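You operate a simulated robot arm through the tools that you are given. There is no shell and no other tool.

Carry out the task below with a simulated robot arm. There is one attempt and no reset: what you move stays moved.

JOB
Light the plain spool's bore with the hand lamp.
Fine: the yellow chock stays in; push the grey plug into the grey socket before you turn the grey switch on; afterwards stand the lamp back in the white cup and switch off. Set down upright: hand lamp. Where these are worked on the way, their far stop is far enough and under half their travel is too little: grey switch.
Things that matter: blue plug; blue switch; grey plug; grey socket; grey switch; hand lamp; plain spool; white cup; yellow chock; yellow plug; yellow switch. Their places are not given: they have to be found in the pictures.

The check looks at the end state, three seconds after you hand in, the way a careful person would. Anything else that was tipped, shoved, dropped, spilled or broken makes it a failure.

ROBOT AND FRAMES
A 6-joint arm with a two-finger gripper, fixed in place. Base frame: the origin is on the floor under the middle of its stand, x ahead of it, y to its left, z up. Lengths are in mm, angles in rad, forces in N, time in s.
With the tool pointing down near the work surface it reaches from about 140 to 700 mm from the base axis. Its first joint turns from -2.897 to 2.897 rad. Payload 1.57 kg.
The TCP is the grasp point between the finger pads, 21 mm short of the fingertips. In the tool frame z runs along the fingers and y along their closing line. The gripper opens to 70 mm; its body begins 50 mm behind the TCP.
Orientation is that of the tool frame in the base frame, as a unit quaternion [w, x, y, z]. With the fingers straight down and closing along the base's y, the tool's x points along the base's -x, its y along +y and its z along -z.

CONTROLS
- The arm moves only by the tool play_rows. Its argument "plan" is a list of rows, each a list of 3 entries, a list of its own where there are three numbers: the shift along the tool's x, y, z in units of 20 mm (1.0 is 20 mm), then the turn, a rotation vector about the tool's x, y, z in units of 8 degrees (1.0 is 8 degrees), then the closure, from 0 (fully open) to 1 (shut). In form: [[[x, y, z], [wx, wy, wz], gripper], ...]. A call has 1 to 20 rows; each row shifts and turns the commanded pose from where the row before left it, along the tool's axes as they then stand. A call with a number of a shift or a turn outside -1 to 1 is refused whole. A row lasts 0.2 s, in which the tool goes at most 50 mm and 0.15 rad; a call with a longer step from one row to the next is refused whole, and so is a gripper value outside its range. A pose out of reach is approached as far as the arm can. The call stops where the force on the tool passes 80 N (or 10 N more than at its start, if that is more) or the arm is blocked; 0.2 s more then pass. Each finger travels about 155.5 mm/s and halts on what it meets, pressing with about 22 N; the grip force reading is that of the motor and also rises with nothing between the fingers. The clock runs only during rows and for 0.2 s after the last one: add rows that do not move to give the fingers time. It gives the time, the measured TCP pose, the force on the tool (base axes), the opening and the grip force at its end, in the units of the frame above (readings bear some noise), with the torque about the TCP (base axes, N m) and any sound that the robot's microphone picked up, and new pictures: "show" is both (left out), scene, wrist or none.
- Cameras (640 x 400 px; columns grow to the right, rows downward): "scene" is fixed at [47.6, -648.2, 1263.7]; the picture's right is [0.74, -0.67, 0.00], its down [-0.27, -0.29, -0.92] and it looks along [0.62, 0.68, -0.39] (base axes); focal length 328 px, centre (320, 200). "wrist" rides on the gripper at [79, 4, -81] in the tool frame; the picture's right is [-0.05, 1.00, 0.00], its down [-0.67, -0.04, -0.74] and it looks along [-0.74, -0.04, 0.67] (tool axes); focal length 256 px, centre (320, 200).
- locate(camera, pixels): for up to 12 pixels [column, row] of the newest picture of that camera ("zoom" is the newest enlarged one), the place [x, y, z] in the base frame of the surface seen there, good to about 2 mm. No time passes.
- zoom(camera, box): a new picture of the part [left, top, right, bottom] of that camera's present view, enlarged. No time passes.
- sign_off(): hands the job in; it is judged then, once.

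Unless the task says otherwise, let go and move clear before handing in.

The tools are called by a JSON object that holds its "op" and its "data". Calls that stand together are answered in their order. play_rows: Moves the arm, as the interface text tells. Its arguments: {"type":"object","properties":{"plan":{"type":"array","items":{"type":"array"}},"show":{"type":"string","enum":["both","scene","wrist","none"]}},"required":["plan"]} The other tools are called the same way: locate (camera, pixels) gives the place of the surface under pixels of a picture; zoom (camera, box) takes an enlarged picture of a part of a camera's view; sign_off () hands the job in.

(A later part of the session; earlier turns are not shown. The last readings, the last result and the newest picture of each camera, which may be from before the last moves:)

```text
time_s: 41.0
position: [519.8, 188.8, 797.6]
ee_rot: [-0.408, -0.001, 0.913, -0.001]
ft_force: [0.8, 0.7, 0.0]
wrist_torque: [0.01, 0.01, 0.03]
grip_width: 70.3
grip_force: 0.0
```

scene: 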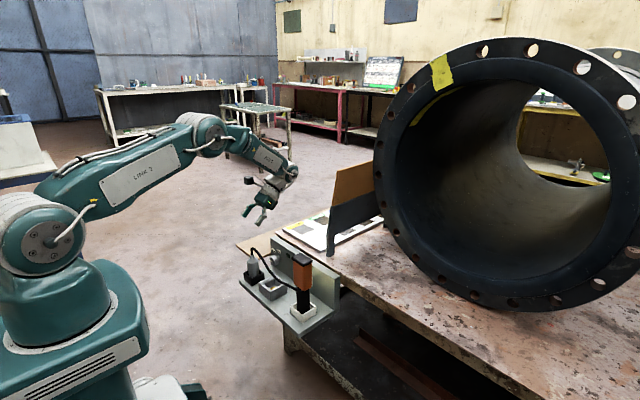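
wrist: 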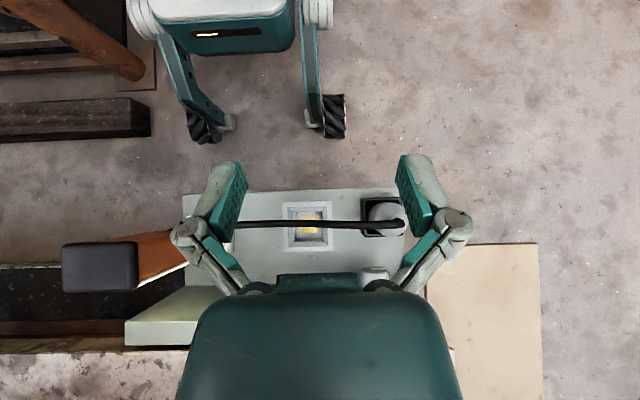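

A top-down view now: socket at (308,226), plug holder at (383,217), lamp top at (100,267). Zooming for details and measuring.

{"op": "zoom", "data": {"camera": "wrist", "box": [270, 180, 420, 280]}}

{"op": "locate", "data": {"camera": "wrist", "pixels": [[284, 203], [331, 203], [284, 249], [331, 249], [293, 208], [322, 240], [308, 226], [361, 198], [385, 235], [385, 212], [398, 226], [375, 272]]}}

```text
4.00 times, centred on (345, 230) of wrist
```

zoom: 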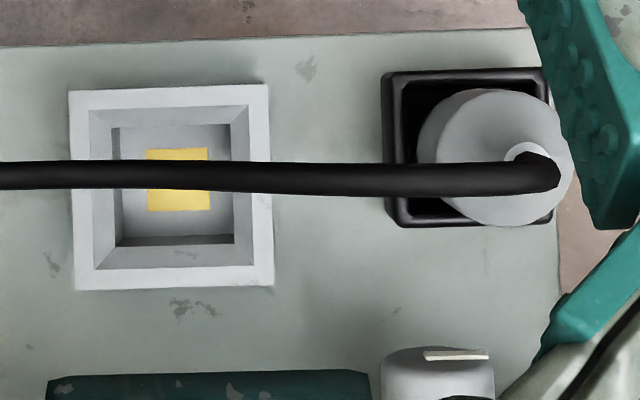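

```text
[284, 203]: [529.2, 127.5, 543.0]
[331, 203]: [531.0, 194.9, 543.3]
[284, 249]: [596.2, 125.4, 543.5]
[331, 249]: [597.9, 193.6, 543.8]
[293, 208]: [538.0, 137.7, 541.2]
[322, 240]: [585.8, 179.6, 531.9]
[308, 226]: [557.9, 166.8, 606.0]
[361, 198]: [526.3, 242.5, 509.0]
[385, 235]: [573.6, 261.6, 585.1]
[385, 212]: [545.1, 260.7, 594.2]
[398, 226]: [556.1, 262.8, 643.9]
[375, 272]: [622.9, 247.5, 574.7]
```

Socket rim is x 529–597, y 126–194, z 543.5 (centre (563,160)). The plug holder is partly hidden by a finger, so I'll zoom the scene view finely on it and measure.

{"op": "zoom", "data": {"camera": "scene", "box": [236, 244, 276, 292]}}

{"op": "play_rows", "data": {"plan": [[[0, 1, 0], [0, 0, 0], 0], [[0, 1, 0], [0, 0, 0], 0], [[0, 1, 0], [0, 0, 0], 0], [[0, 1, 0], [0, 0, 0], 0]], "show": "wrist"}}

```text
8.33 times, centred on (256, 268) of scene
```

zoom: 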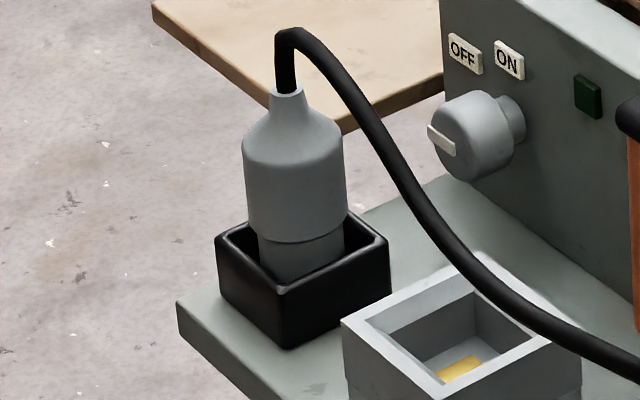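

```text
time_s: 42.0
position: [519.2, 269.5, 797.2]
ee_rot: [-0.407, 0.001, 0.913, 0.0]
ft_force: [0.4, -0.5, -0.4]
wrist_torque: [0.02, 0.0, 0.03]
grip_width: 70.0
grip_force: 0.0
```

wrist: 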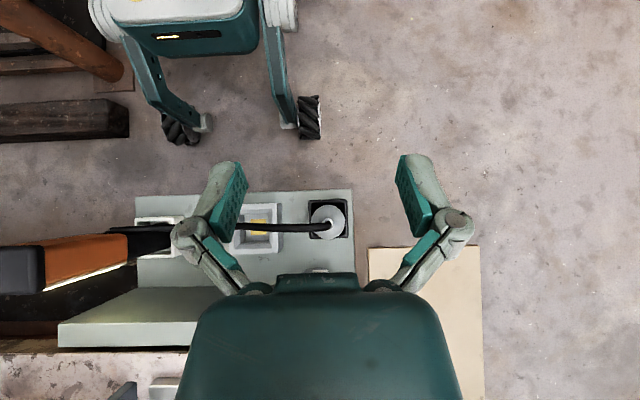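

Now the plug holder is unobstructed at (328,218). The lamp's pale lens strip is on its +x side at (95,283). Zooming in and measuring.

{"op": "zoom", "data": {"camera": "wrist", "box": [290, 185, 370, 245]}}

{"op": "locate", "data": {"camera": "wrist", "pixels": [[309, 200], [346, 200], [310, 238], [348, 237], [328, 218], [318, 210], [341, 210], [318, 226], [341, 228], [331, 206], [330, 233], [331, 224]]}}

```text
6.67 times, centred on (330, 215) of wrist
```

zoom: 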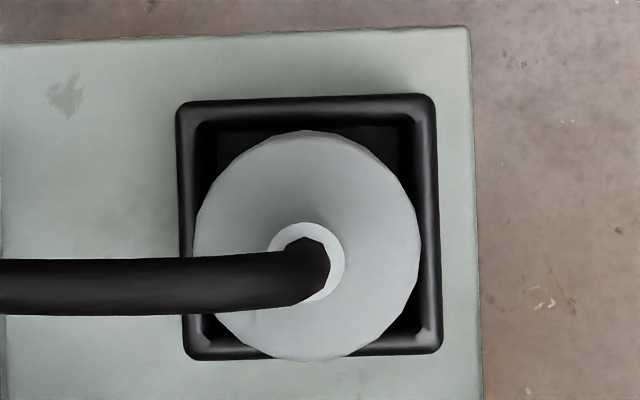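

```text
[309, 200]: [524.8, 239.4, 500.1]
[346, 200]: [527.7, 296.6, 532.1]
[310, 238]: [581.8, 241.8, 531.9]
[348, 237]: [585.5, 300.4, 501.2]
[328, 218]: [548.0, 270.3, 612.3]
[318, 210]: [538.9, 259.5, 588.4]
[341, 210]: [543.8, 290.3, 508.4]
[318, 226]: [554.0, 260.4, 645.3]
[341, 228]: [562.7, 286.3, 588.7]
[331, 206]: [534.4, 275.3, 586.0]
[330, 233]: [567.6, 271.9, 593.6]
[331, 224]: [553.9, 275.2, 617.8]
```

Plug axis is about (554,269), its body is ~43 mm across between z≈545 and 590, with the cable arching over at z≈645 toward −y. Now I'll pitch up and move in front of the stand to view the knob and wall head-on.

{"op": "play_rows", "data": {"plan": [[[0, 0, 0], [0, -1, 0], 0], [[0, 0, 0], [0, -1, 0], 0], [[0, 0, 0], [0, -1, 0], 0], [[0, 0, 0], [0, -1, 0], 0], [[0, 0, 0], [0, -1, 0], 0], [[0, 0, 0], [0, -1, 0], 0], [[0, 0, 0], [0, -1, 0], 0], [[0, 0, 0], [0, -1, 0], 0], [[0, 0, 0], [0, -1, 0], 0], [[0, 0, 0], [0, -1, 0], 0], [[0, 0, 0], [0, -1, 0], 0], [[0.95, -0.75, 0.1], [0, 0, 0], 0], [[0.95, -0.75, 0.1], [0, 0, 0], 0], [[0.95, -0.75, 0.1], [0, 0, 0], 0], [[0.95, -0.75, 0.1], [0, 0, 0], 0], [[0.95, -0.75, 0.1], [0, 0, 0], 0], [[0.95, -0.75, 0.1], [0, 0, 0], 0], [[0.95, -0.75, 0.1], [0, 0, 0], 0], [[0.95, -0.75, 0.1], [0, 0, 0], 0]], "show": "both"}}

```text
time_s: 46.0
position: [456.7, 185.0, 727.9]
ee_rot: [0.338, -0.003, 0.941, -0.01]
ft_force: [0.2, 0.0, 0.2]
wrist_torque: [0.01, 0.03, -0.02]
grip_width: 69.9
grip_force: 0.2
out of reach, approached as far as the arm can: row 16, 17, 18, 19
```

scene: 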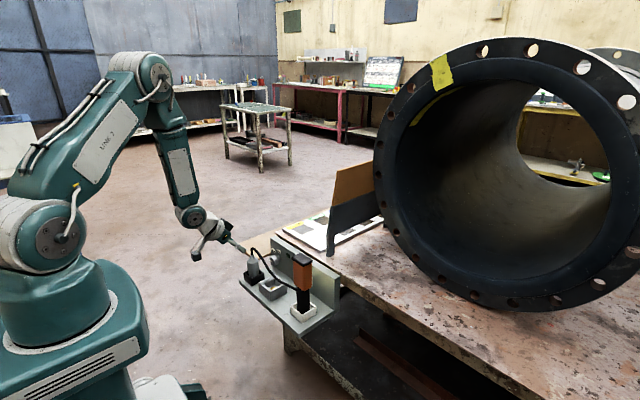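
wrist: 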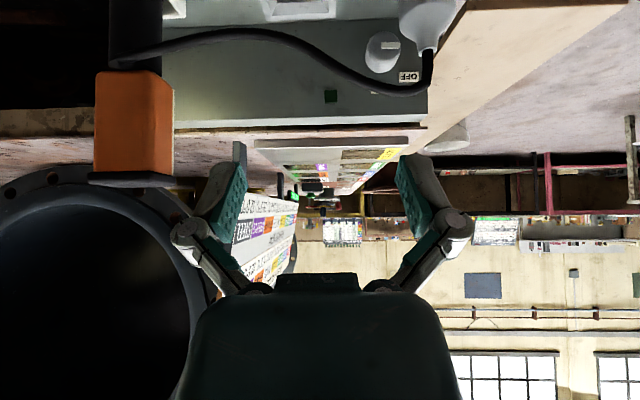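

The wrist image is upside-down, and the arm is at its folding limit this close in. The knob is visible at (382,50) with its pointer and the OFF label; I'll zoom in.

{"op": "zoom", "data": {"camera": "wrist", "box": [310, 0, 460, 110]}}

{"op": "zoom", "data": {"camera": "wrist", "box": [80, 0, 220, 200]}}

{"op": "locate", "data": {"camera": "wrist", "pixels": [[382, 50], [372, 45], [398, 45], [390, 44], [385, 70], [408, 76], [330, 96], [383, 35], [130, 120], [130, 60], [420, 30]]}}

```text
3.64 times, centred on (385, 55) of wrist
```

zoom: 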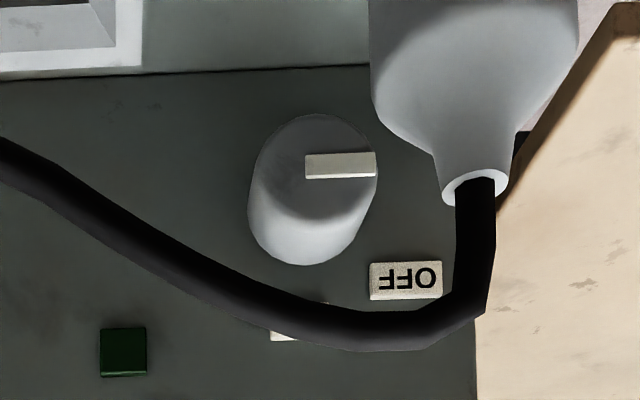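

```text
2.00 times, centred on (150, 100) of wrist
```

zoom: 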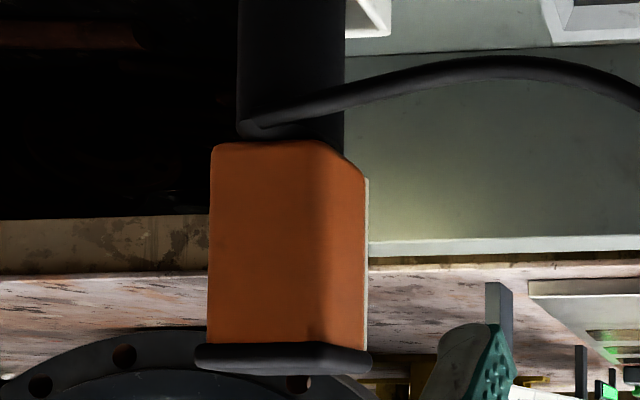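

```text
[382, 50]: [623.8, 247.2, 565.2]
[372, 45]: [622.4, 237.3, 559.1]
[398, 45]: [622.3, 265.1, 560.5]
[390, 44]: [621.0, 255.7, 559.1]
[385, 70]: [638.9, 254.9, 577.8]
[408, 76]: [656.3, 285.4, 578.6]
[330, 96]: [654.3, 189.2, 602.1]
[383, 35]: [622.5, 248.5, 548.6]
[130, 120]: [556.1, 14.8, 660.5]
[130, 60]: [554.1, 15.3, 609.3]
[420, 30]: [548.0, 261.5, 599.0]
```

The knob's pointer is horizontal toward +y (OFF), with ON straight above; knob axis ≈ (y 249, z 559), face x≈621. I'll now move to a tilted pre-grasp position for the plug, approaching from the robot side under the cable arch.

{"op": "play_rows", "data": {"plan": [[[0.22, 0.84, 0.85], [0, 0, 0], 0], [[0.22, 0.84, 0.85], [0, 0, 0], 0], [[0.22, 0.84, 0.85], [0, 0, 0], 0], [[0.22, 0.84, 0.85], [0, -0.5, 0], 0], [[0.22, 0.84, 0.85], [0, -0.5, 0], 0]], "show": "both"}}

```text
time_s: 47.2
position: [497.1, 270.3, 650.7]
ee_rot: [0.407, 0.0, 0.913, -0.001]
ft_force: [0.3, 0.3, -0.2]
wrist_torque: [0.0, 0.0, 0.02]
grip_width: 70.0
grip_force: 0.0
out of reach, approached as far as the arm can: row 1
```

scene: 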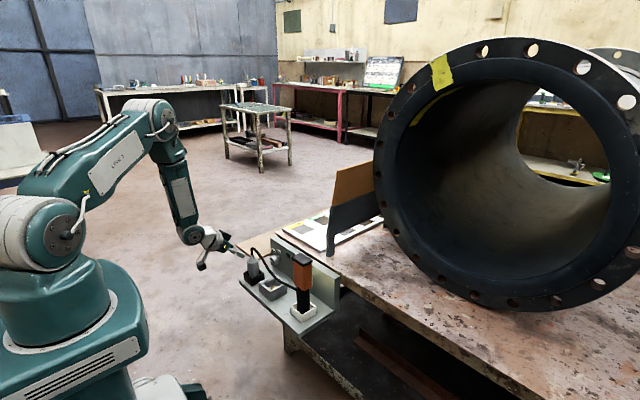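
wrist: 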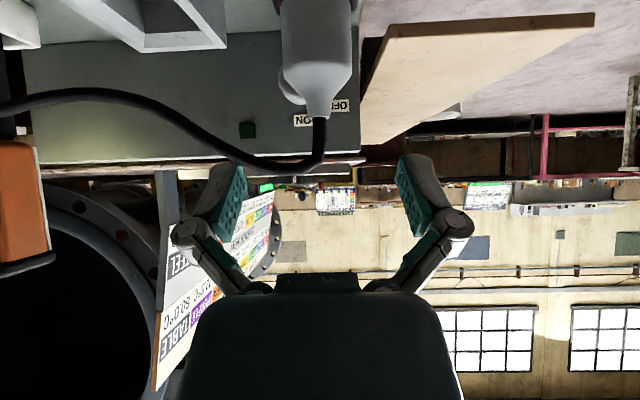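

At (497,270,651) with 48° tilt and the plug straight ahead at (317,70) between the fingers. I'll advance along the tool axis to the plug body.

{"op": "play_rows", "data": {"plan": [[[0.95, 0, 0], [0, 0, 0], 0], [[0, 0, 0.9], [0, 0, 0], 0], [[0, 0, 0.9], [0, 0, 0], 0], [[0, 0, 0.9], [0, 0, 0], 0], [[0, 0, 0.9], [0, 0, 0], 0], [[0, 0, 0.9], [0, 0, 0], 0]], "show": "both"}}

{"op": "zoom", "data": {"camera": "scene", "box": [220, 230, 320, 300]}}

```text
time_s: 48.6
position: [557.2, 275.1, 579.1]
ee_rot: [0.406, 0.0, 0.914, -0.001]
ft_force: [-0.2, -0.1, -1.0]
wrist_torque: [0.03, 0.0, -0.02]
grip_width: 70.1
grip_force: 0.1
out of reach, approached as far as the arm can: row 1
```

scene: 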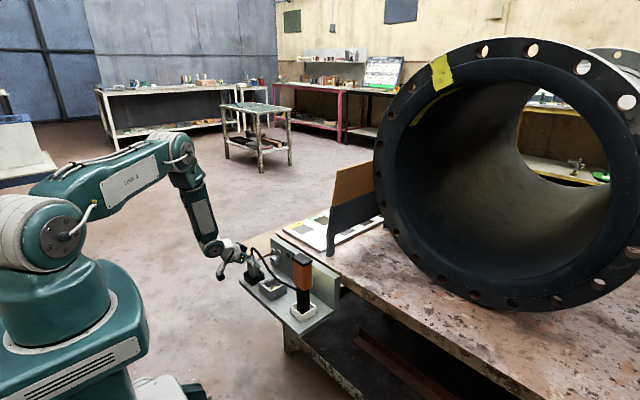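
wrist: 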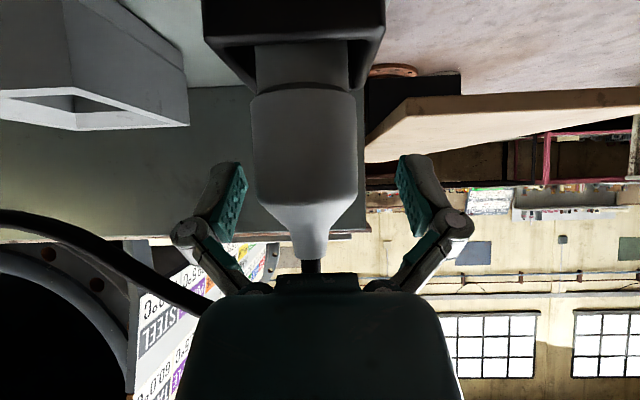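

```text
5.71 times, centred on (270, 265) of scene
```

zoom: 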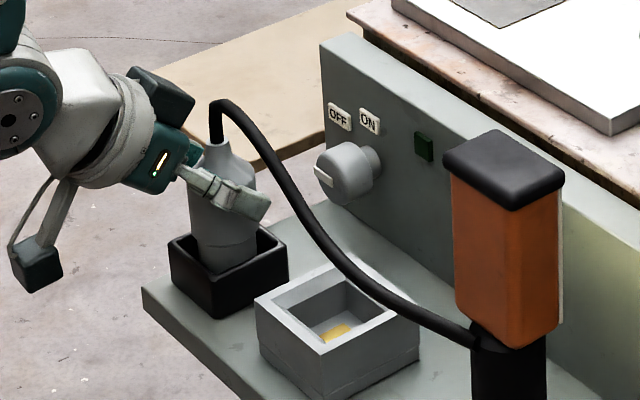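

The plug is slightly left of centre (column 306 vs 320), matching TCP y=275 vs plug 269. I'll shift −5.6 mm along tool y, then close on the plug.

{"op": "play_rows", "data": {"plan": [[[0, -0.28, 0.1], [0, 0, 0], 0], [[0, 0, 0], [0, 0, 0], 0.2], [[0, 0, 0], [0, 0, 0], 0.5], [[0, 0, 0], [0, 0, 0], 0.8], [[0, 0, 0], [0, 0, 0], 0.8]], "show": "both"}}

{"op": "zoom", "data": {"camera": "scene", "box": [220, 230, 320, 300]}}

```text
time_s: 49.8
position: [559.3, 269.6, 578.6]
ee_rot: [0.407, 0.0, 0.913, 0.0]
ft_force: [-0.1, -0.8, 5.9]
wrist_torque: [-0.03, 0.01, 0.01]
grip_width: 42.3
grip_force: 21.6
```

scene: 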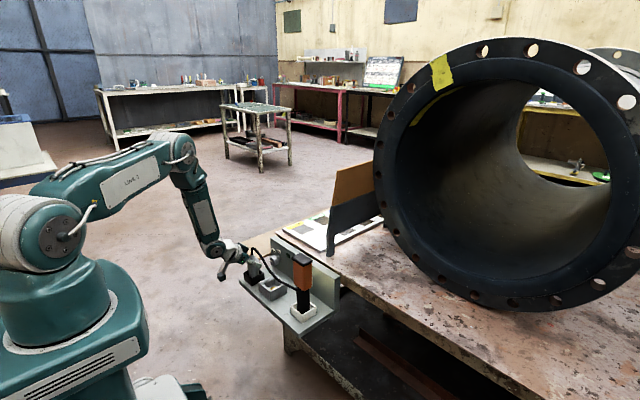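
wrist: 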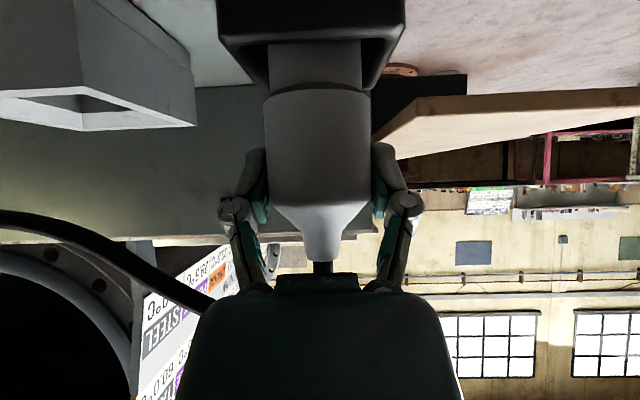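

```text
5.71 times, centred on (270, 265) of scene
```

zoom: 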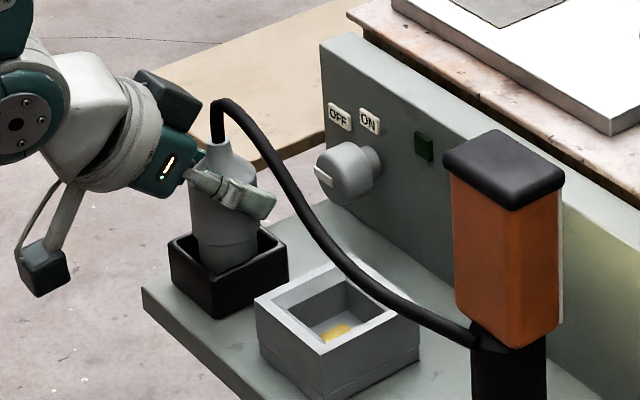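

The plug is gripped (42.3 mm, 21.6 N) with TCP about 5 mm forward of its axis. Now lifting straight up 70 mm.

{"op": "play_rows", "data": {"plan": [[[-0.37, 0, -0.335], [0, 0, 0], 0.8], [[-0.37, 0, -0.335], [0, 0, 0], 0.8], [[-0.65, 0, -0.585], [0, 0, 0], 0.8], [[-0.65, 0, -0.585], [0, 0, 0], 0.8], [[-0.65, 0, -0.585], [0, 0, 0], 0.8]], "show": "both"}}

{"op": "zoom", "data": {"camera": "scene", "box": [220, 220, 320, 300]}}

```text
time_s: 51.0
position: [558.5, 270.8, 651.0]
ee_rot: [0.405, 0.0, 0.914, -0.001]
ft_force: [0.2, 1.0, -1.4]
wrist_torque: [-0.03, -0.04, 0.0]
grip_width: 42.4
grip_force: 22.1
```

scene: 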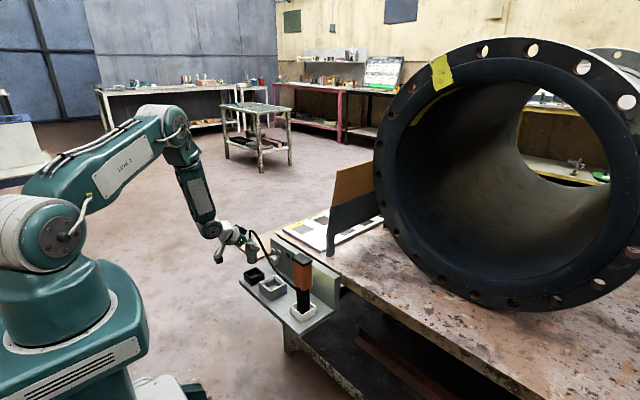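
wrist: 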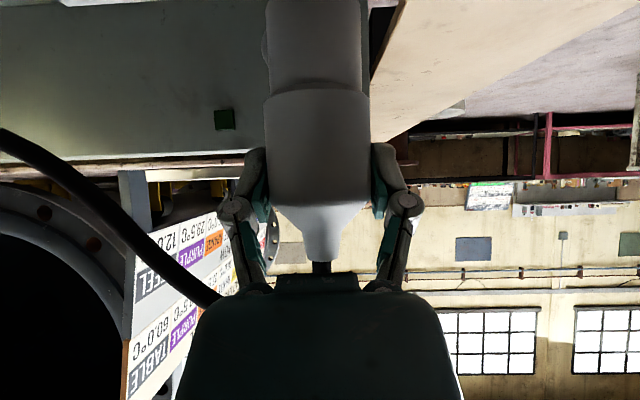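

```text
5.00 times, centred on (270, 260) of scene
```

zoom: 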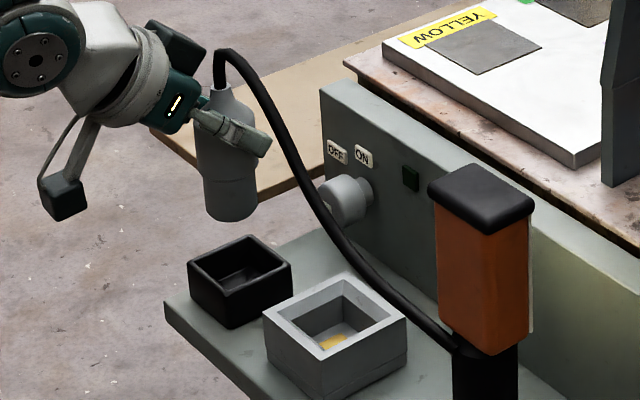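

The plug is lifted clear of the black holder. I'll measure its bottom and sides before moving over the socket.

{"op": "locate", "data": {"camera": "zoom", "pixels": [[228, 215], [207, 200], [252, 195], [230, 185], [230, 165], [205, 170], [256, 170], [270, 310], [345, 280], [400, 318], [320, 350], [335, 345]]}}

```text
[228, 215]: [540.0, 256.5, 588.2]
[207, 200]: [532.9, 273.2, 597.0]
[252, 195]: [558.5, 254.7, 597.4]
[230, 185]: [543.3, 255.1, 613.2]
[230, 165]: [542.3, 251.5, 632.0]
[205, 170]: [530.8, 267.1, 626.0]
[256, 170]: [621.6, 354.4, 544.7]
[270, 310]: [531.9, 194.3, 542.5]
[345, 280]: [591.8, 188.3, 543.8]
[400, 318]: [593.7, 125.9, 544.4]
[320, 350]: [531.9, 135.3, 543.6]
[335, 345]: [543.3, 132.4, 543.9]
```

Plug bottom is at z≈587 and its axis ≈ (552.6, 271). Moving over to put its axis above the socket centre (563.6,160.3).

{"op": "play_rows", "data": {"plan": [[[-0.06, -0.92, 0.067], [0, 0, 0], 0.8], [[-0.06, -0.92, 0.067], [0, 0, 0], 0.8], [[-0.06, -0.92, 0.067], [0, 0, 0], 0.8], [[-0.06, -0.92, 0.067], [0, 0, 0], 0.8], [[-0.06, -0.92, 0.067], [0, 0, 0], 0.8], [[-0.06, -0.92, 0.067], [0, 0, 0], 0.8]], "show": "both"}}

{"op": "zoom", "data": {"camera": "scene", "box": [220, 220, 320, 300]}}

```text
time_s: 52.4
position: [576.6, 165.0, 653.1]
ee_rot: [0.405, -0.002, 0.914, -0.007]
ft_force: [-0.2, -0.4, -2.2]
wrist_torque: [-0.02, 0.03, 0.01]
grip_width: 42.3
grip_force: 22.2
out of reach, approached as far as the arm can: row 6
```

scene: 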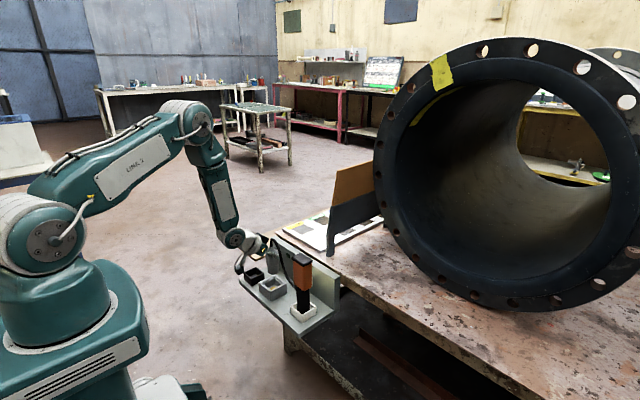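
wrist: 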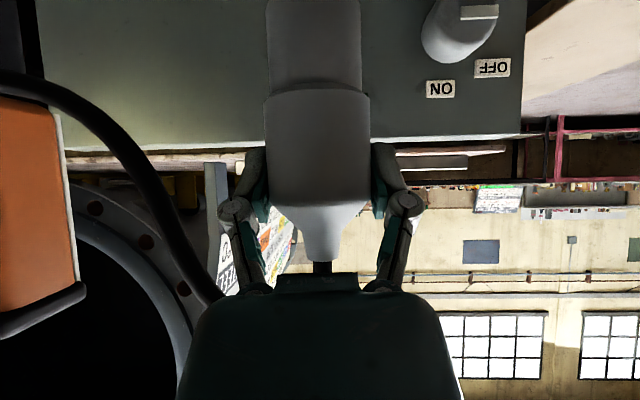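

```text
5.00 times, centred on (270, 260) of scene
```

zoom: 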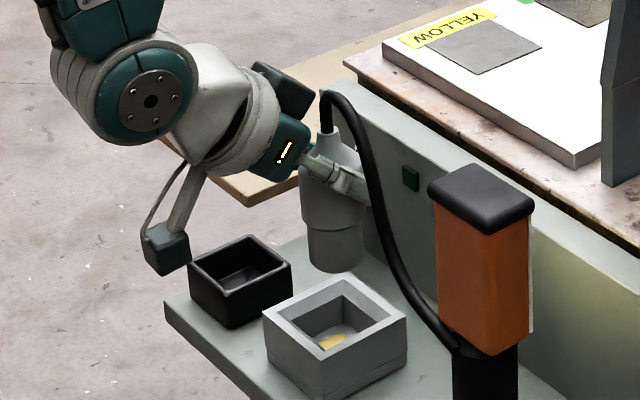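

The tilt limit stopped it about 7 mm off in x and 4 mm in y. I'll yaw the tool ~16° toward the radial direction (plug is round) and then make the small correction over the socket.

{"op": "play_rows", "data": {"plan": [[[0, 0, 0], [-0.743, 0, -0.669], 0.8], [[0, 0, 0], [-0.743, 0, -0.669], 0.8], [[0.135, -0.025, -0.148], [0, 0, 0], 0.8], [[0.135, -0.025, -0.148], [0, 0, 0], 0.8]], "show": "wrist"}}

{"op": "zoom", "data": {"camera": "scene", "box": [220, 220, 320, 300]}}

```text
time_s: 53.4
position: [584.3, 161.9, 660.0]
ee_rot: [0.402, -0.075, 0.912, 0.008]
ft_force: [0.5, 0.5, -0.9]
wrist_torque: [-0.04, -0.03, 0.02]
grip_width: 42.6
grip_force: 21.6
out of reach, approached as far as the arm can: row 1, 2
```

wrist: 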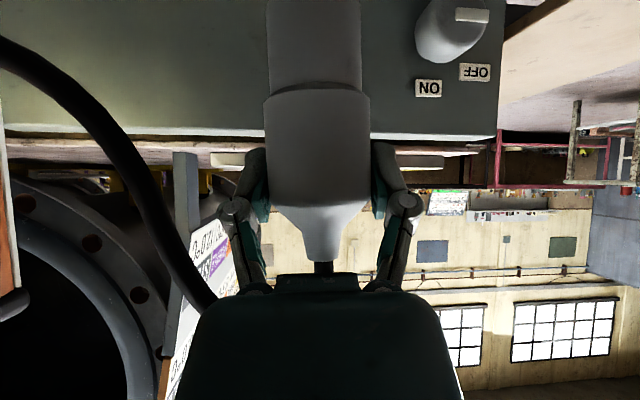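

```text
5.00 times, centred on (270, 260) of scene
```

zoom: 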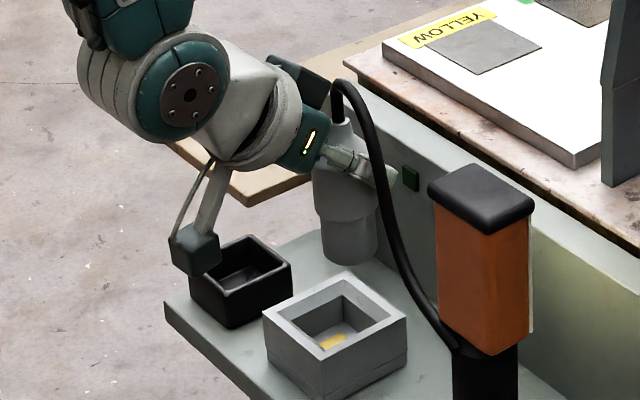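

Turning toward the radial direction made the limit worse, so I'll yaw the other way (heading about −10°) while restoring the plug's vertical, then correct the position.

{"op": "play_rows", "data": {"plan": [[[0, 0, 0], [0.507, -0.01, 0.612], 0.8], [[0, 0, 0], [0.507, -0.01, 0.612], 0.8], [[0, 0, 0], [0.507, -0.01, 0.612], 0.8], [[0, 0, 0], [0, 0, 0], 0.8]], "show": "none"}}

```text
time_s: 54.4
position: [584.0, 160.8, 659.1]
ee_rot: [0.406, 0.087, 0.909, -0.035]
ft_force: [0.6, -0.1, -1.1]
wrist_torque: [-0.01, -0.01, -0.03]
grip_width: 42.3
grip_force: 21.8
```

Orientation is now clean at heading −10°. Moving the remaining −15 mm in x to sit above the socket.

{"op": "play_rows", "data": {"plan": [[[0.37, -0.1, -0.145], [0, 0, 0], 0.8], [[0.37, -0.1, -0.145], [0, 0, 0], 0.8], [[0, 0, 0], [0, 0, 0], 0.8]], "show": "wrist"}}

{"op": "zoom", "data": {"camera": "scene", "box": [220, 220, 320, 300]}}

```text
time_s: 55.2
position: [568.9, 160.5, 651.9]
ee_rot: [0.405, 0.087, 0.91, -0.035]
ft_force: [0.8, 0.1, -1.7]
wrist_torque: [0.0, 0.0, 0.01]
grip_width: 42.4
grip_force: 22.2
```

wrist: 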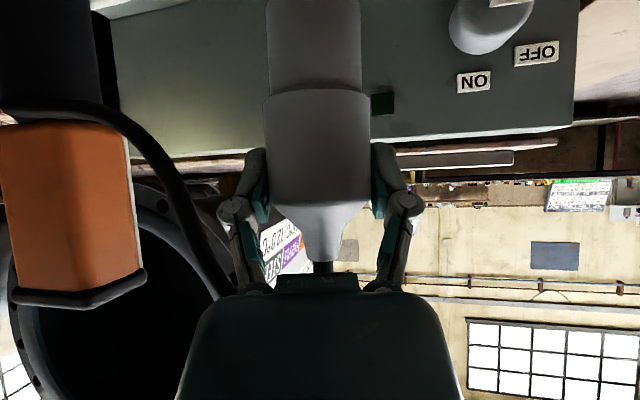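

```text
5.00 times, centred on (270, 260) of scene
```

zoom: 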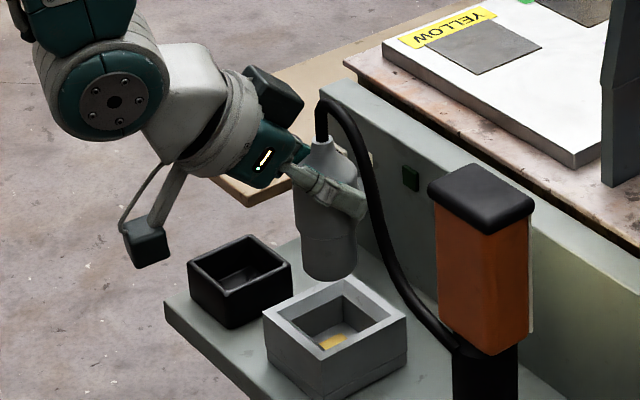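

Now over the socket without limits. I'll verify the plug's axis position from the zoom before lowering.

{"op": "locate", "data": {"camera": "zoom", "pixels": [[330, 276], [330, 262], [330, 245], [330, 225], [310, 262], [348, 262], [302, 235], [352, 235]]}}

```text
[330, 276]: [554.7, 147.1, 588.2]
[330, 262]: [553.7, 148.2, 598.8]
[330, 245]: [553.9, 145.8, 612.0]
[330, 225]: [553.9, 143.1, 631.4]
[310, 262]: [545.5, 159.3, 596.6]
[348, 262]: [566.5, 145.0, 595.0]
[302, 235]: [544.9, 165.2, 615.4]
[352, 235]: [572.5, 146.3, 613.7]
```

Plug axis is about (564.3,162.3), within ~2 mm of the socket centre. I'll nudge −2 mm in y and lower 55 mm while watching the force.

{"op": "play_rows", "data": {"plan": [[[0, -0.1, 0], [0, 0, 0], 0.8], [[0.5, 0, 0.453], [0, 0, 0], 0.8], [[0.5, 0, 0.453], [0, 0, 0], 0.8], [[0.5, 0, 0.453], [0, 0, 0], 0.8], [[0.5, 0, 0.453], [0, 0, 0], 0.8]], "show": "wrist"}}

{"op": "zoom", "data": {"camera": "scene", "box": [220, 220, 320, 300]}}

```text
time_s: 56.4
position: [571.0, 159.7, 598.0]
ee_rot: [0.404, 0.087, 0.91, -0.039]
ft_force: [-0.6, 0.2, -1.0]
wrist_torque: [0.0, 0.03, -0.01]
grip_width: 42.4
grip_force: 22.3
```

wrist: 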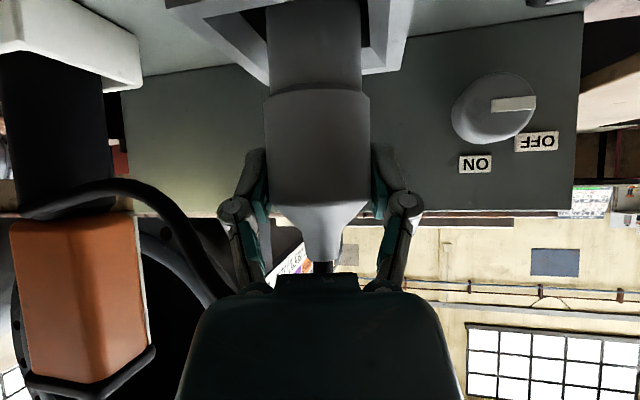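

```text
5.00 times, centred on (270, 260) of scene
```

zoom: 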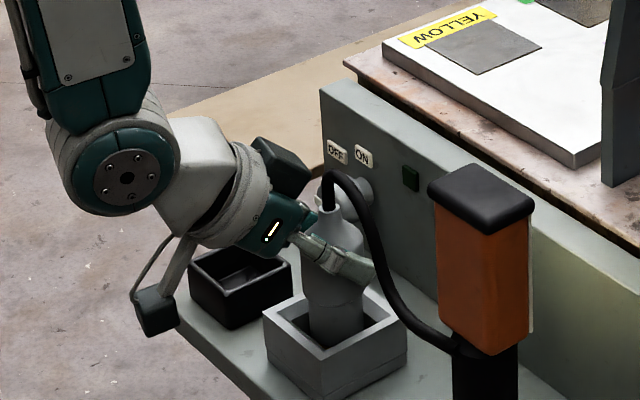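

The plug bottom has entered the socket mouth with no contact force. Lowering further in small steps to seat it.

{"op": "play_rows", "data": {"plan": [[[0.185, 0, 0.168], [0, 0, 0], 0.8], [[0.185, 0, 0.168], [0, 0, 0], 0.8], [[0.185, 0, 0.168], [0, 0, 0], 0.8], [[0.111, 0, 0.1], [0, 0, 0], 0.8]], "show": "none"}}

```text
time_s: 57.4
position: [572.7, 159.8, 581.1]
ee_rot: [0.406, 0.086, 0.909, -0.038]
ft_force: [-2.4, -3.7, 14.2]
wrist_torque: [-0.08, 0.03, -0.02]
grip_width: 42.6
grip_force: 22.1
```

Contact at 14 N with TCP z=581 (bottom ≈516). I'll press a few mm more to seat it and listen for a click.

{"op": "play_rows", "data": {"plan": [[[0.074, 0, 0.067], [0, 0, 0], 0.8], [[0.074, 0, 0.067], [0, 0, 0], 0.8], [[0, 0, 0], [0, 0, 0], 0.8]], "show": "both"}}

{"op": "zoom", "data": {"camera": "scene", "box": [240, 240, 320, 300]}}

```text
time_s: 58.2
position: [572.0, 160.3, 575.7]
ee_rot: [0.405, 0.085, 0.909, -0.038]
ft_force: [2.8, -4.4, 15.4]
wrist_torque: [-0.06, -0.03, -0.01]
grip_width: 42.7
grip_force: 22.4
out of reach, approached as far as the arm can: row 2
```

scene: 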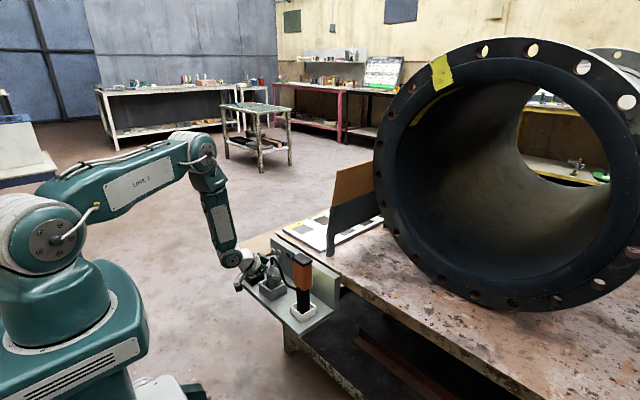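
wrist: 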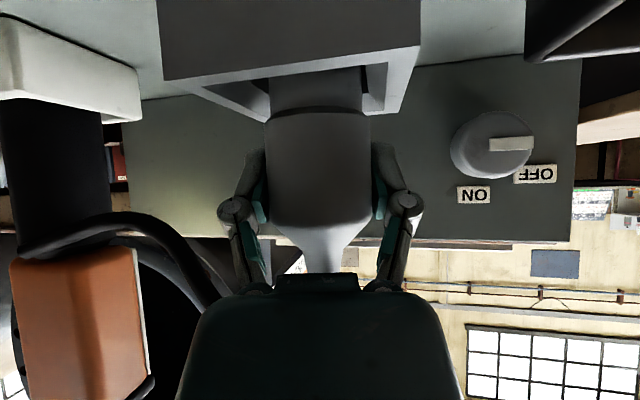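

```text
6.67 times, centred on (280, 270) of scene
```

zoom: 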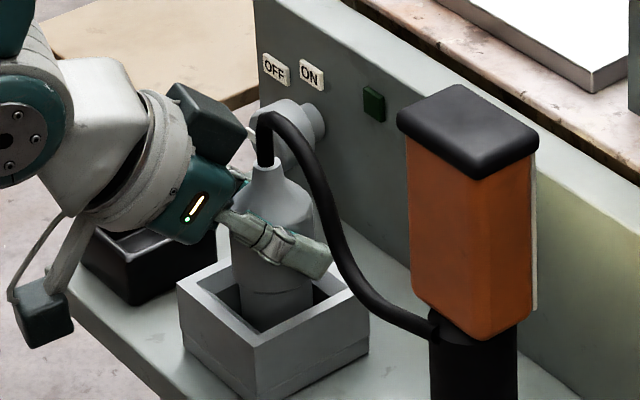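

The gripper slid ~5 mm down the plug with only 15 N, so the plug has met something. I'll measure the plug's shoulder height to see whether it is on the socket floor.

{"op": "locate", "data": {"camera": "zoom", "pixels": [[268, 285], [268, 300], [268, 310], [262, 322], [240, 275], [305, 285], [265, 175], [262, 200], [180, 292], [250, 355], [365, 295], [222, 285]]}}

{"op": "zoom", "data": {"camera": "scene", "box": [260, 260, 300, 300]}}

{"op": "zoom", "data": {"camera": "wrist", "box": [150, 40, 440, 230]}}

```text
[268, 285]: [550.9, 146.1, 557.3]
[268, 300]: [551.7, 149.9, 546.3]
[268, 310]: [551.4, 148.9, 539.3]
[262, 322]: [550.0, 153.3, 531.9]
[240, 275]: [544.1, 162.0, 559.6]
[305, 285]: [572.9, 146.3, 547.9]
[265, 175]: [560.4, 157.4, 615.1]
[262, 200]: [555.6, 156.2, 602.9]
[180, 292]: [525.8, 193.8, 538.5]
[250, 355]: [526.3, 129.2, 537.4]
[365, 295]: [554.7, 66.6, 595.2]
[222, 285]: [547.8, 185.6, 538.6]
```

```text
10.00 times, centred on (280, 280) of scene
```

zoom: 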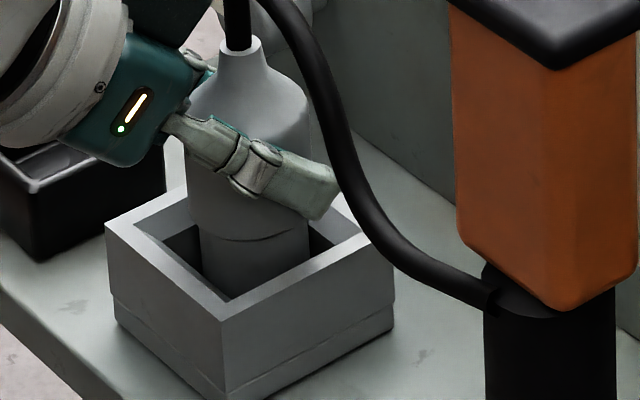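

```text
2.11 times, centred on (295, 135) of wrist
```

zoom: 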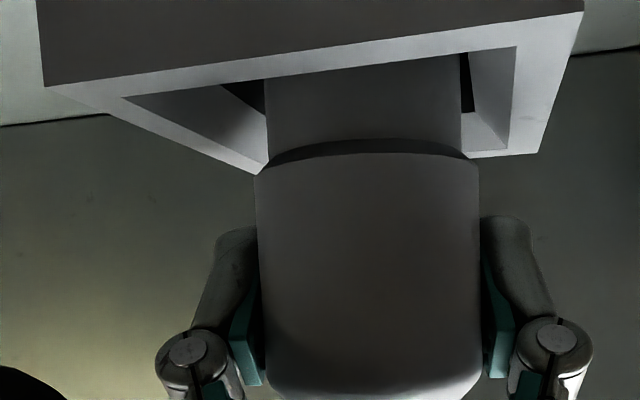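

The cone top is at z≈615, so the plug's bottom is about 512–514, i.e. on the socket floor (~514): it's seated. Releasing and backing out along the tool axis.

{"op": "play_rows", "data": {"plan": [[[0, 0, 0], [0, 0, 0], 0.5], [[0, 0, 0], [0, 0, 0], 0.2], [[0, 0, 0], [0, 0, 0], 0], [[0, 0, 0], [0, 0, 0], 0]], "show": "wrist"}}

{"op": "zoom", "data": {"camera": "scene", "box": [240, 240, 320, 300]}}

```text
time_s: 59.2
position: [570.5, 161.1, 575.9]
ee_rot: [0.404, 0.085, 0.91, -0.039]
ft_force: [0.3, 0.2, -0.2]
wrist_torque: [-0.04, 0.0, 0.01]
grip_width: 70.3
grip_force: 0.0
```

wrist: 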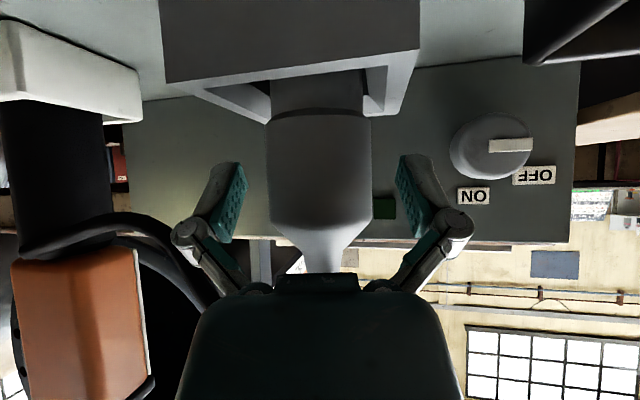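

```text
6.67 times, centred on (280, 270) of scene
```

zoom: 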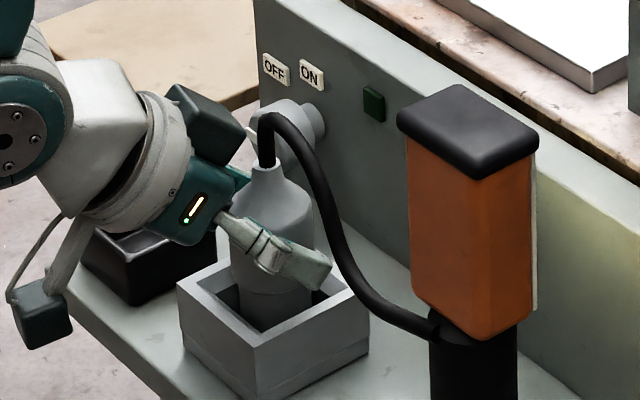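

The plug stays upright in the socket after release. Backing out along the tool axis, then rising.

{"op": "play_rows", "data": {"plan": [[[0, 0, -0.7], [0, 0, 0], 0], [[0, 0, -0.7], [0, 0, 0], 0], [[0, 0, -0.7], [0, 0, 0], 0], [[0, 0, -0.5], [0, 0, 0], 0], [[-0.6, 0, -0.6], [0, 0, 0], 0], [[-0.6, 0, -0.6], [0, 0, 0], 0], [[-0.6, 0, -0.6], [0, 0, 0], 0]], "show": "both"}}

{"op": "zoom", "data": {"camera": "scene", "box": [240, 230, 320, 300]}}

```text
time_s: 60.8
position: [548.8, 179.2, 666.3]
ee_rot: [0.406, 0.086, 0.909, -0.035]
ft_force: [0.5, -0.2, -0.4]
wrist_torque: [-0.01, 0.03, 0.0]
grip_width: 69.9
grip_force: 0.1
out of reach, approached as far as the arm can: row 1, 2, 3, 4
```

scene: 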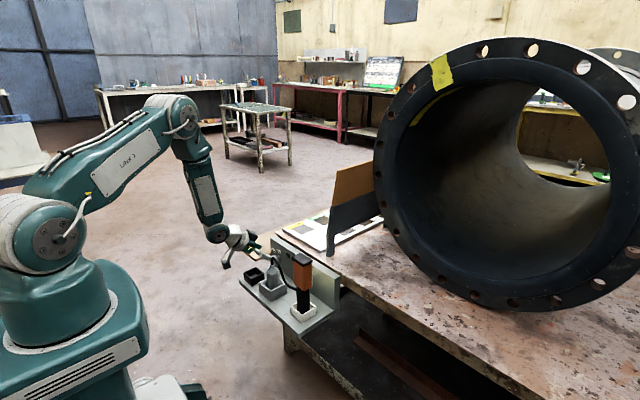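
wrist: 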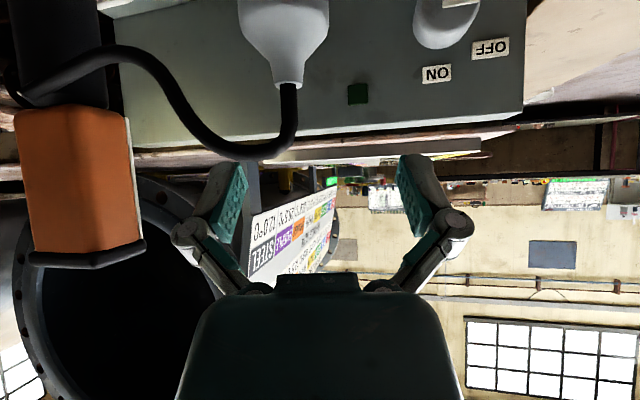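

```text
5.71 times, centred on (280, 265) of scene
```

zoom: 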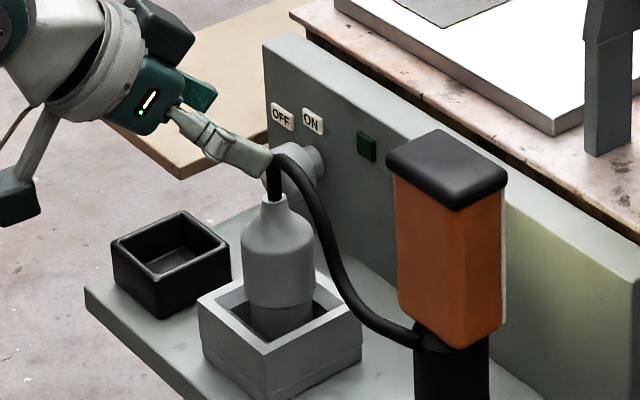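

The cable's arch (z≈645) lies between and just below my fingertips, so I'll rise 45 mm first, then move to +y and roll the tool to the knob's pre-grasp orientation.

{"op": "play_rows", "data": {"plan": [[[-0.74, 0, -0.67], [0, 0, 0], 0], [[-0.74, 0, -0.67], [0, 0, 0], 0], [[-0.2, 0, -0.15], [0, 0, 0], 0], [[0, 0.95, 0], [0, 0, 0], 0], [[0, 0.95, 0], [0, 0, 0], 0], [[0, 0.95, 0], [0, 0, 0], 0], [[0, 0.95, 0], [0, 0, 0], 0], [[0, 0.95, 0], [0, 0, 0], 0], [[0, 0.95, 0], [0, 0, 0], 0]], "show": "wrist"}}

{"op": "locate", "data": {"camera": "wrist", "pixels": [[320, 60], [330, 80], [300, 60]]}}

```text
time_s: 62.8
position: [571.0, 290.5, 710.2]
ee_rot: [0.405, 0.086, 0.909, -0.036]
ft_force: [0.3, 0.6, 0.6]
wrist_torque: [-0.03, 0.0, 0.0]
grip_width: 70.1
grip_force: 0.1
```

wrist: 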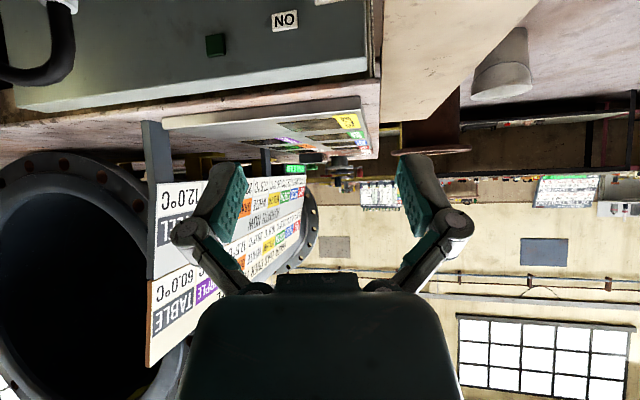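

```text
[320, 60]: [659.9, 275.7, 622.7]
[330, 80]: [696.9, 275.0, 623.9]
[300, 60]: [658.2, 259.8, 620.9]
```

Clear of the cable now. Applying the tool rotation (body swung to +y, tool pointing to the knob) in free space to test reachability.

{"op": "play_rows", "data": {"plan": [[[0, 0, 0], [0.421, -0.015, -0.755], 0], [[0, 0, 0], [0.421, -0.015, -0.755], 0], [[0, 0, 0], [0.421, -0.015, -0.755], 0], [[0, 0, 0], [0.421, -0.015, -0.755], 0], [[0, 0, 0], [0.421, -0.015, -0.755], 0], [[0, 0, 0], [0.421, -0.015, -0.755], 0]], "show": "both"}}

```text
time_s: 64.2
position: [570.3, 290.9, 710.4]
ee_rot: [0.359, -0.132, 0.868, -0.316]
ft_force: [-0.1, -0.2, 0.0]
wrist_torque: [0.0, -0.02, 0.0]
grip_width: 69.9
grip_force: 0.0
```

scene: 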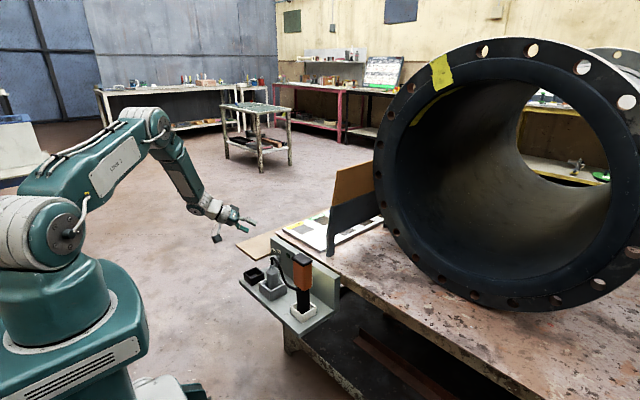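
wrist: 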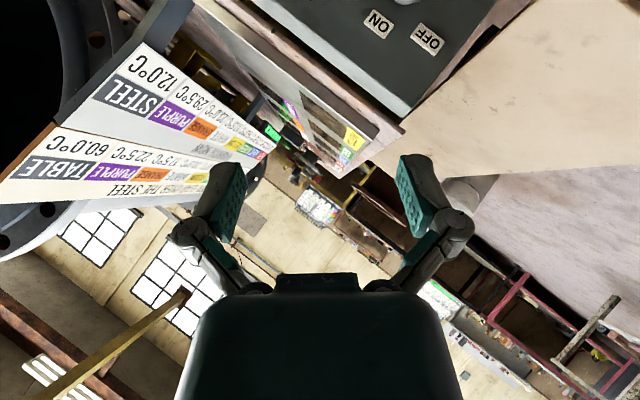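

The orientation is reached exactly. Moving down to ~100 mm short of the knob along the tool axis.

{"op": "play_rows", "data": {"plan": [[[0.77, 0.81, 0.5], [0, 0, 0], 0], [[0.77, 0.81, 0.5], [0, 0, 0], 0], [[0.77, 0.81, 0.5], [0, 0, 0], 0], [[0.77, 0.81, 0.5], [0, 0, 0], 0]], "show": "both"}}

{"op": "zoom", "data": {"camera": "wrist", "box": [280, 0, 480, 125]}}

{"op": "zoom", "data": {"camera": "scene", "box": [220, 220, 320, 300]}}

```text
time_s: 65.2
position: [556.2, 295.4, 615.3]
ee_rot: [0.36, -0.13, 0.868, -0.316]
ft_force: [0.7, -0.7, 0.3]
wrist_torque: [0.04, -0.01, 0.0]
grip_width: 69.9
grip_force: 0.1
```

scene: 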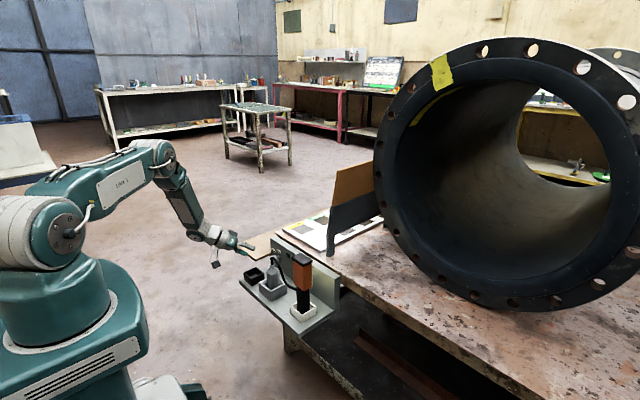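
wrist: 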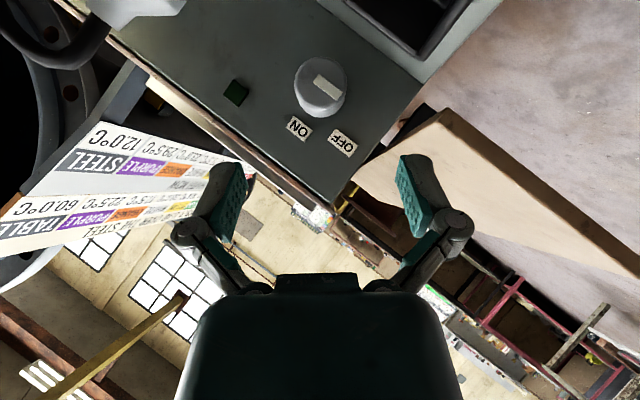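

```text
3.20 times, centred on (380, 62) of wrist
```

zoom: 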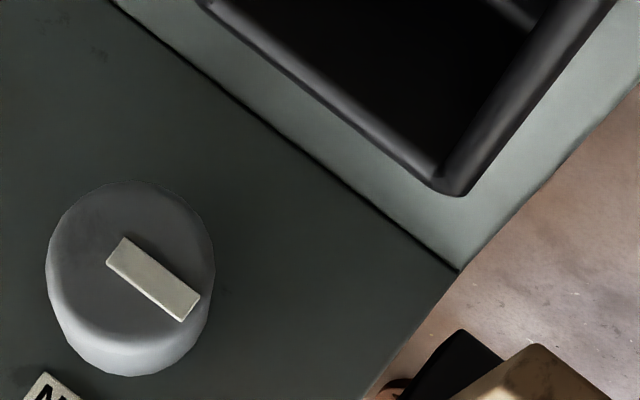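

```text
5.00 times, centred on (270, 260) of scene
```

zoom: 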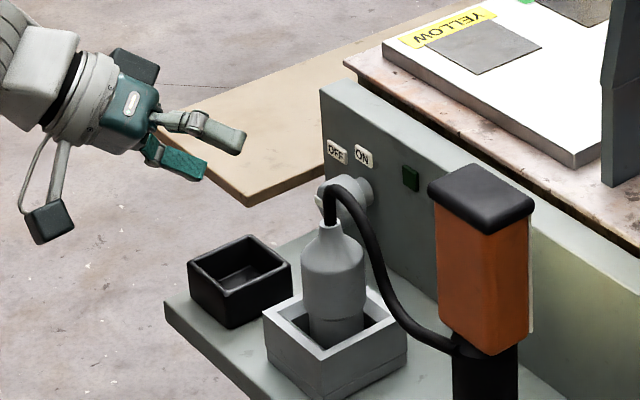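

The knob is well seen at (321,82) with the pointer toward OFF. Measuring its face edges for the exact axis.

{"op": "locate", "data": {"camera": "wrist", "pixels": [[321, 81], [300, 81], [342, 81], [321, 62], [321, 100], [308, 68], [334, 68], [308, 96], [316, 78], [337, 95], [321, 115], [300, 130]]}}

```text
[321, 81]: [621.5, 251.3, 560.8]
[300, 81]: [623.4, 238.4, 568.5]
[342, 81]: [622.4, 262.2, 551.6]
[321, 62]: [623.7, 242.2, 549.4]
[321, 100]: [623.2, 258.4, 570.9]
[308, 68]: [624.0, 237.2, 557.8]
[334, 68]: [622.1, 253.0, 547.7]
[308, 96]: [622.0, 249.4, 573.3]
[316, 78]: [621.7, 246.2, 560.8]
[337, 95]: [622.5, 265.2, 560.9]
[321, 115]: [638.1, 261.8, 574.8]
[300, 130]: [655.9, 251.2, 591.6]
```

Knob axis is at (y 250.3, z 560.1), face x≈623, radius ≈18. Advancing 100 mm along the tool axis so the open fingers straddle the knob.

{"op": "play_rows", "data": {"plan": [[[0, 0.01, 0.9], [0, 0, 0], 0], [[0, 0.01, 0.9], [0, 0, 0], 0], [[0, 0.01, 0.9], [0, 0, 0], 0], [[0, 0.01, 0.9], [0, 0, 0], 0], [[0, 0, 0.7], [0, 0, 0], 0], [[0, 0, 0.7], [0, 0, 0], 0]], "show": "both"}}

{"op": "zoom", "data": {"camera": "scene", "box": [220, 220, 320, 300]}}

```text
time_s: 66.6
position: [625.2, 250.4, 560.8]
ee_rot: [0.359, -0.131, 0.869, -0.315]
ft_force: [0.0, -0.5, -0.2]
wrist_torque: [-0.05, 0.01, -0.02]
grip_width: 69.8
grip_force: 0.1
```

scene: 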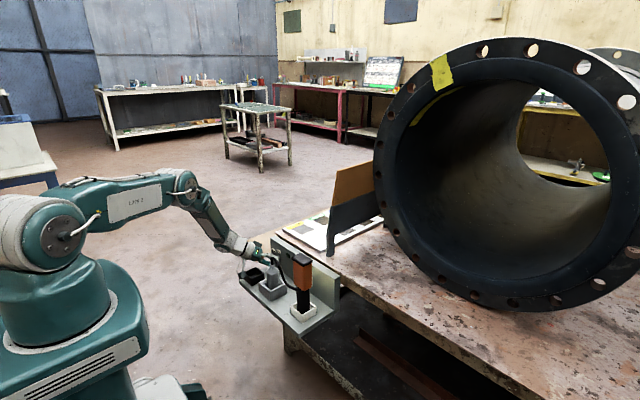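
wrist: 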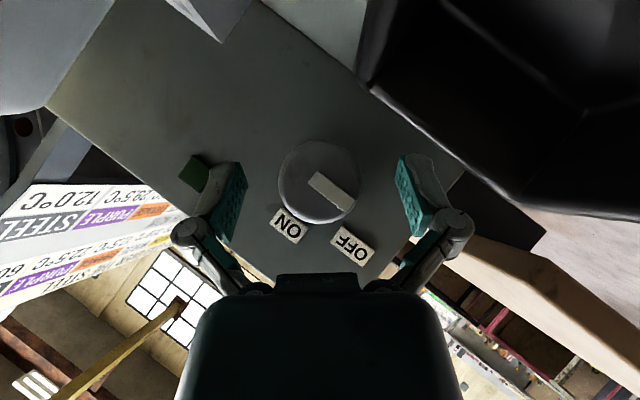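

```text
5.00 times, centred on (270, 260) of scene
```

zoom: 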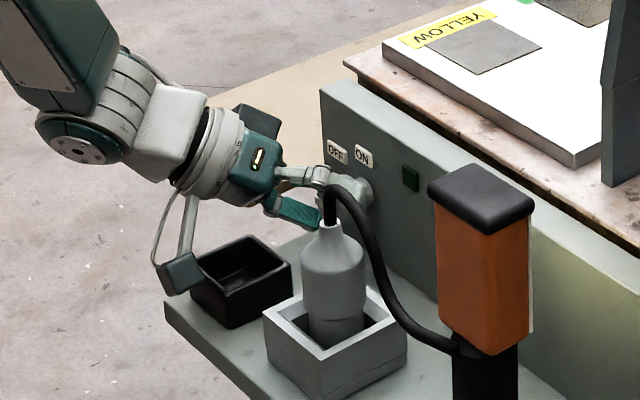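

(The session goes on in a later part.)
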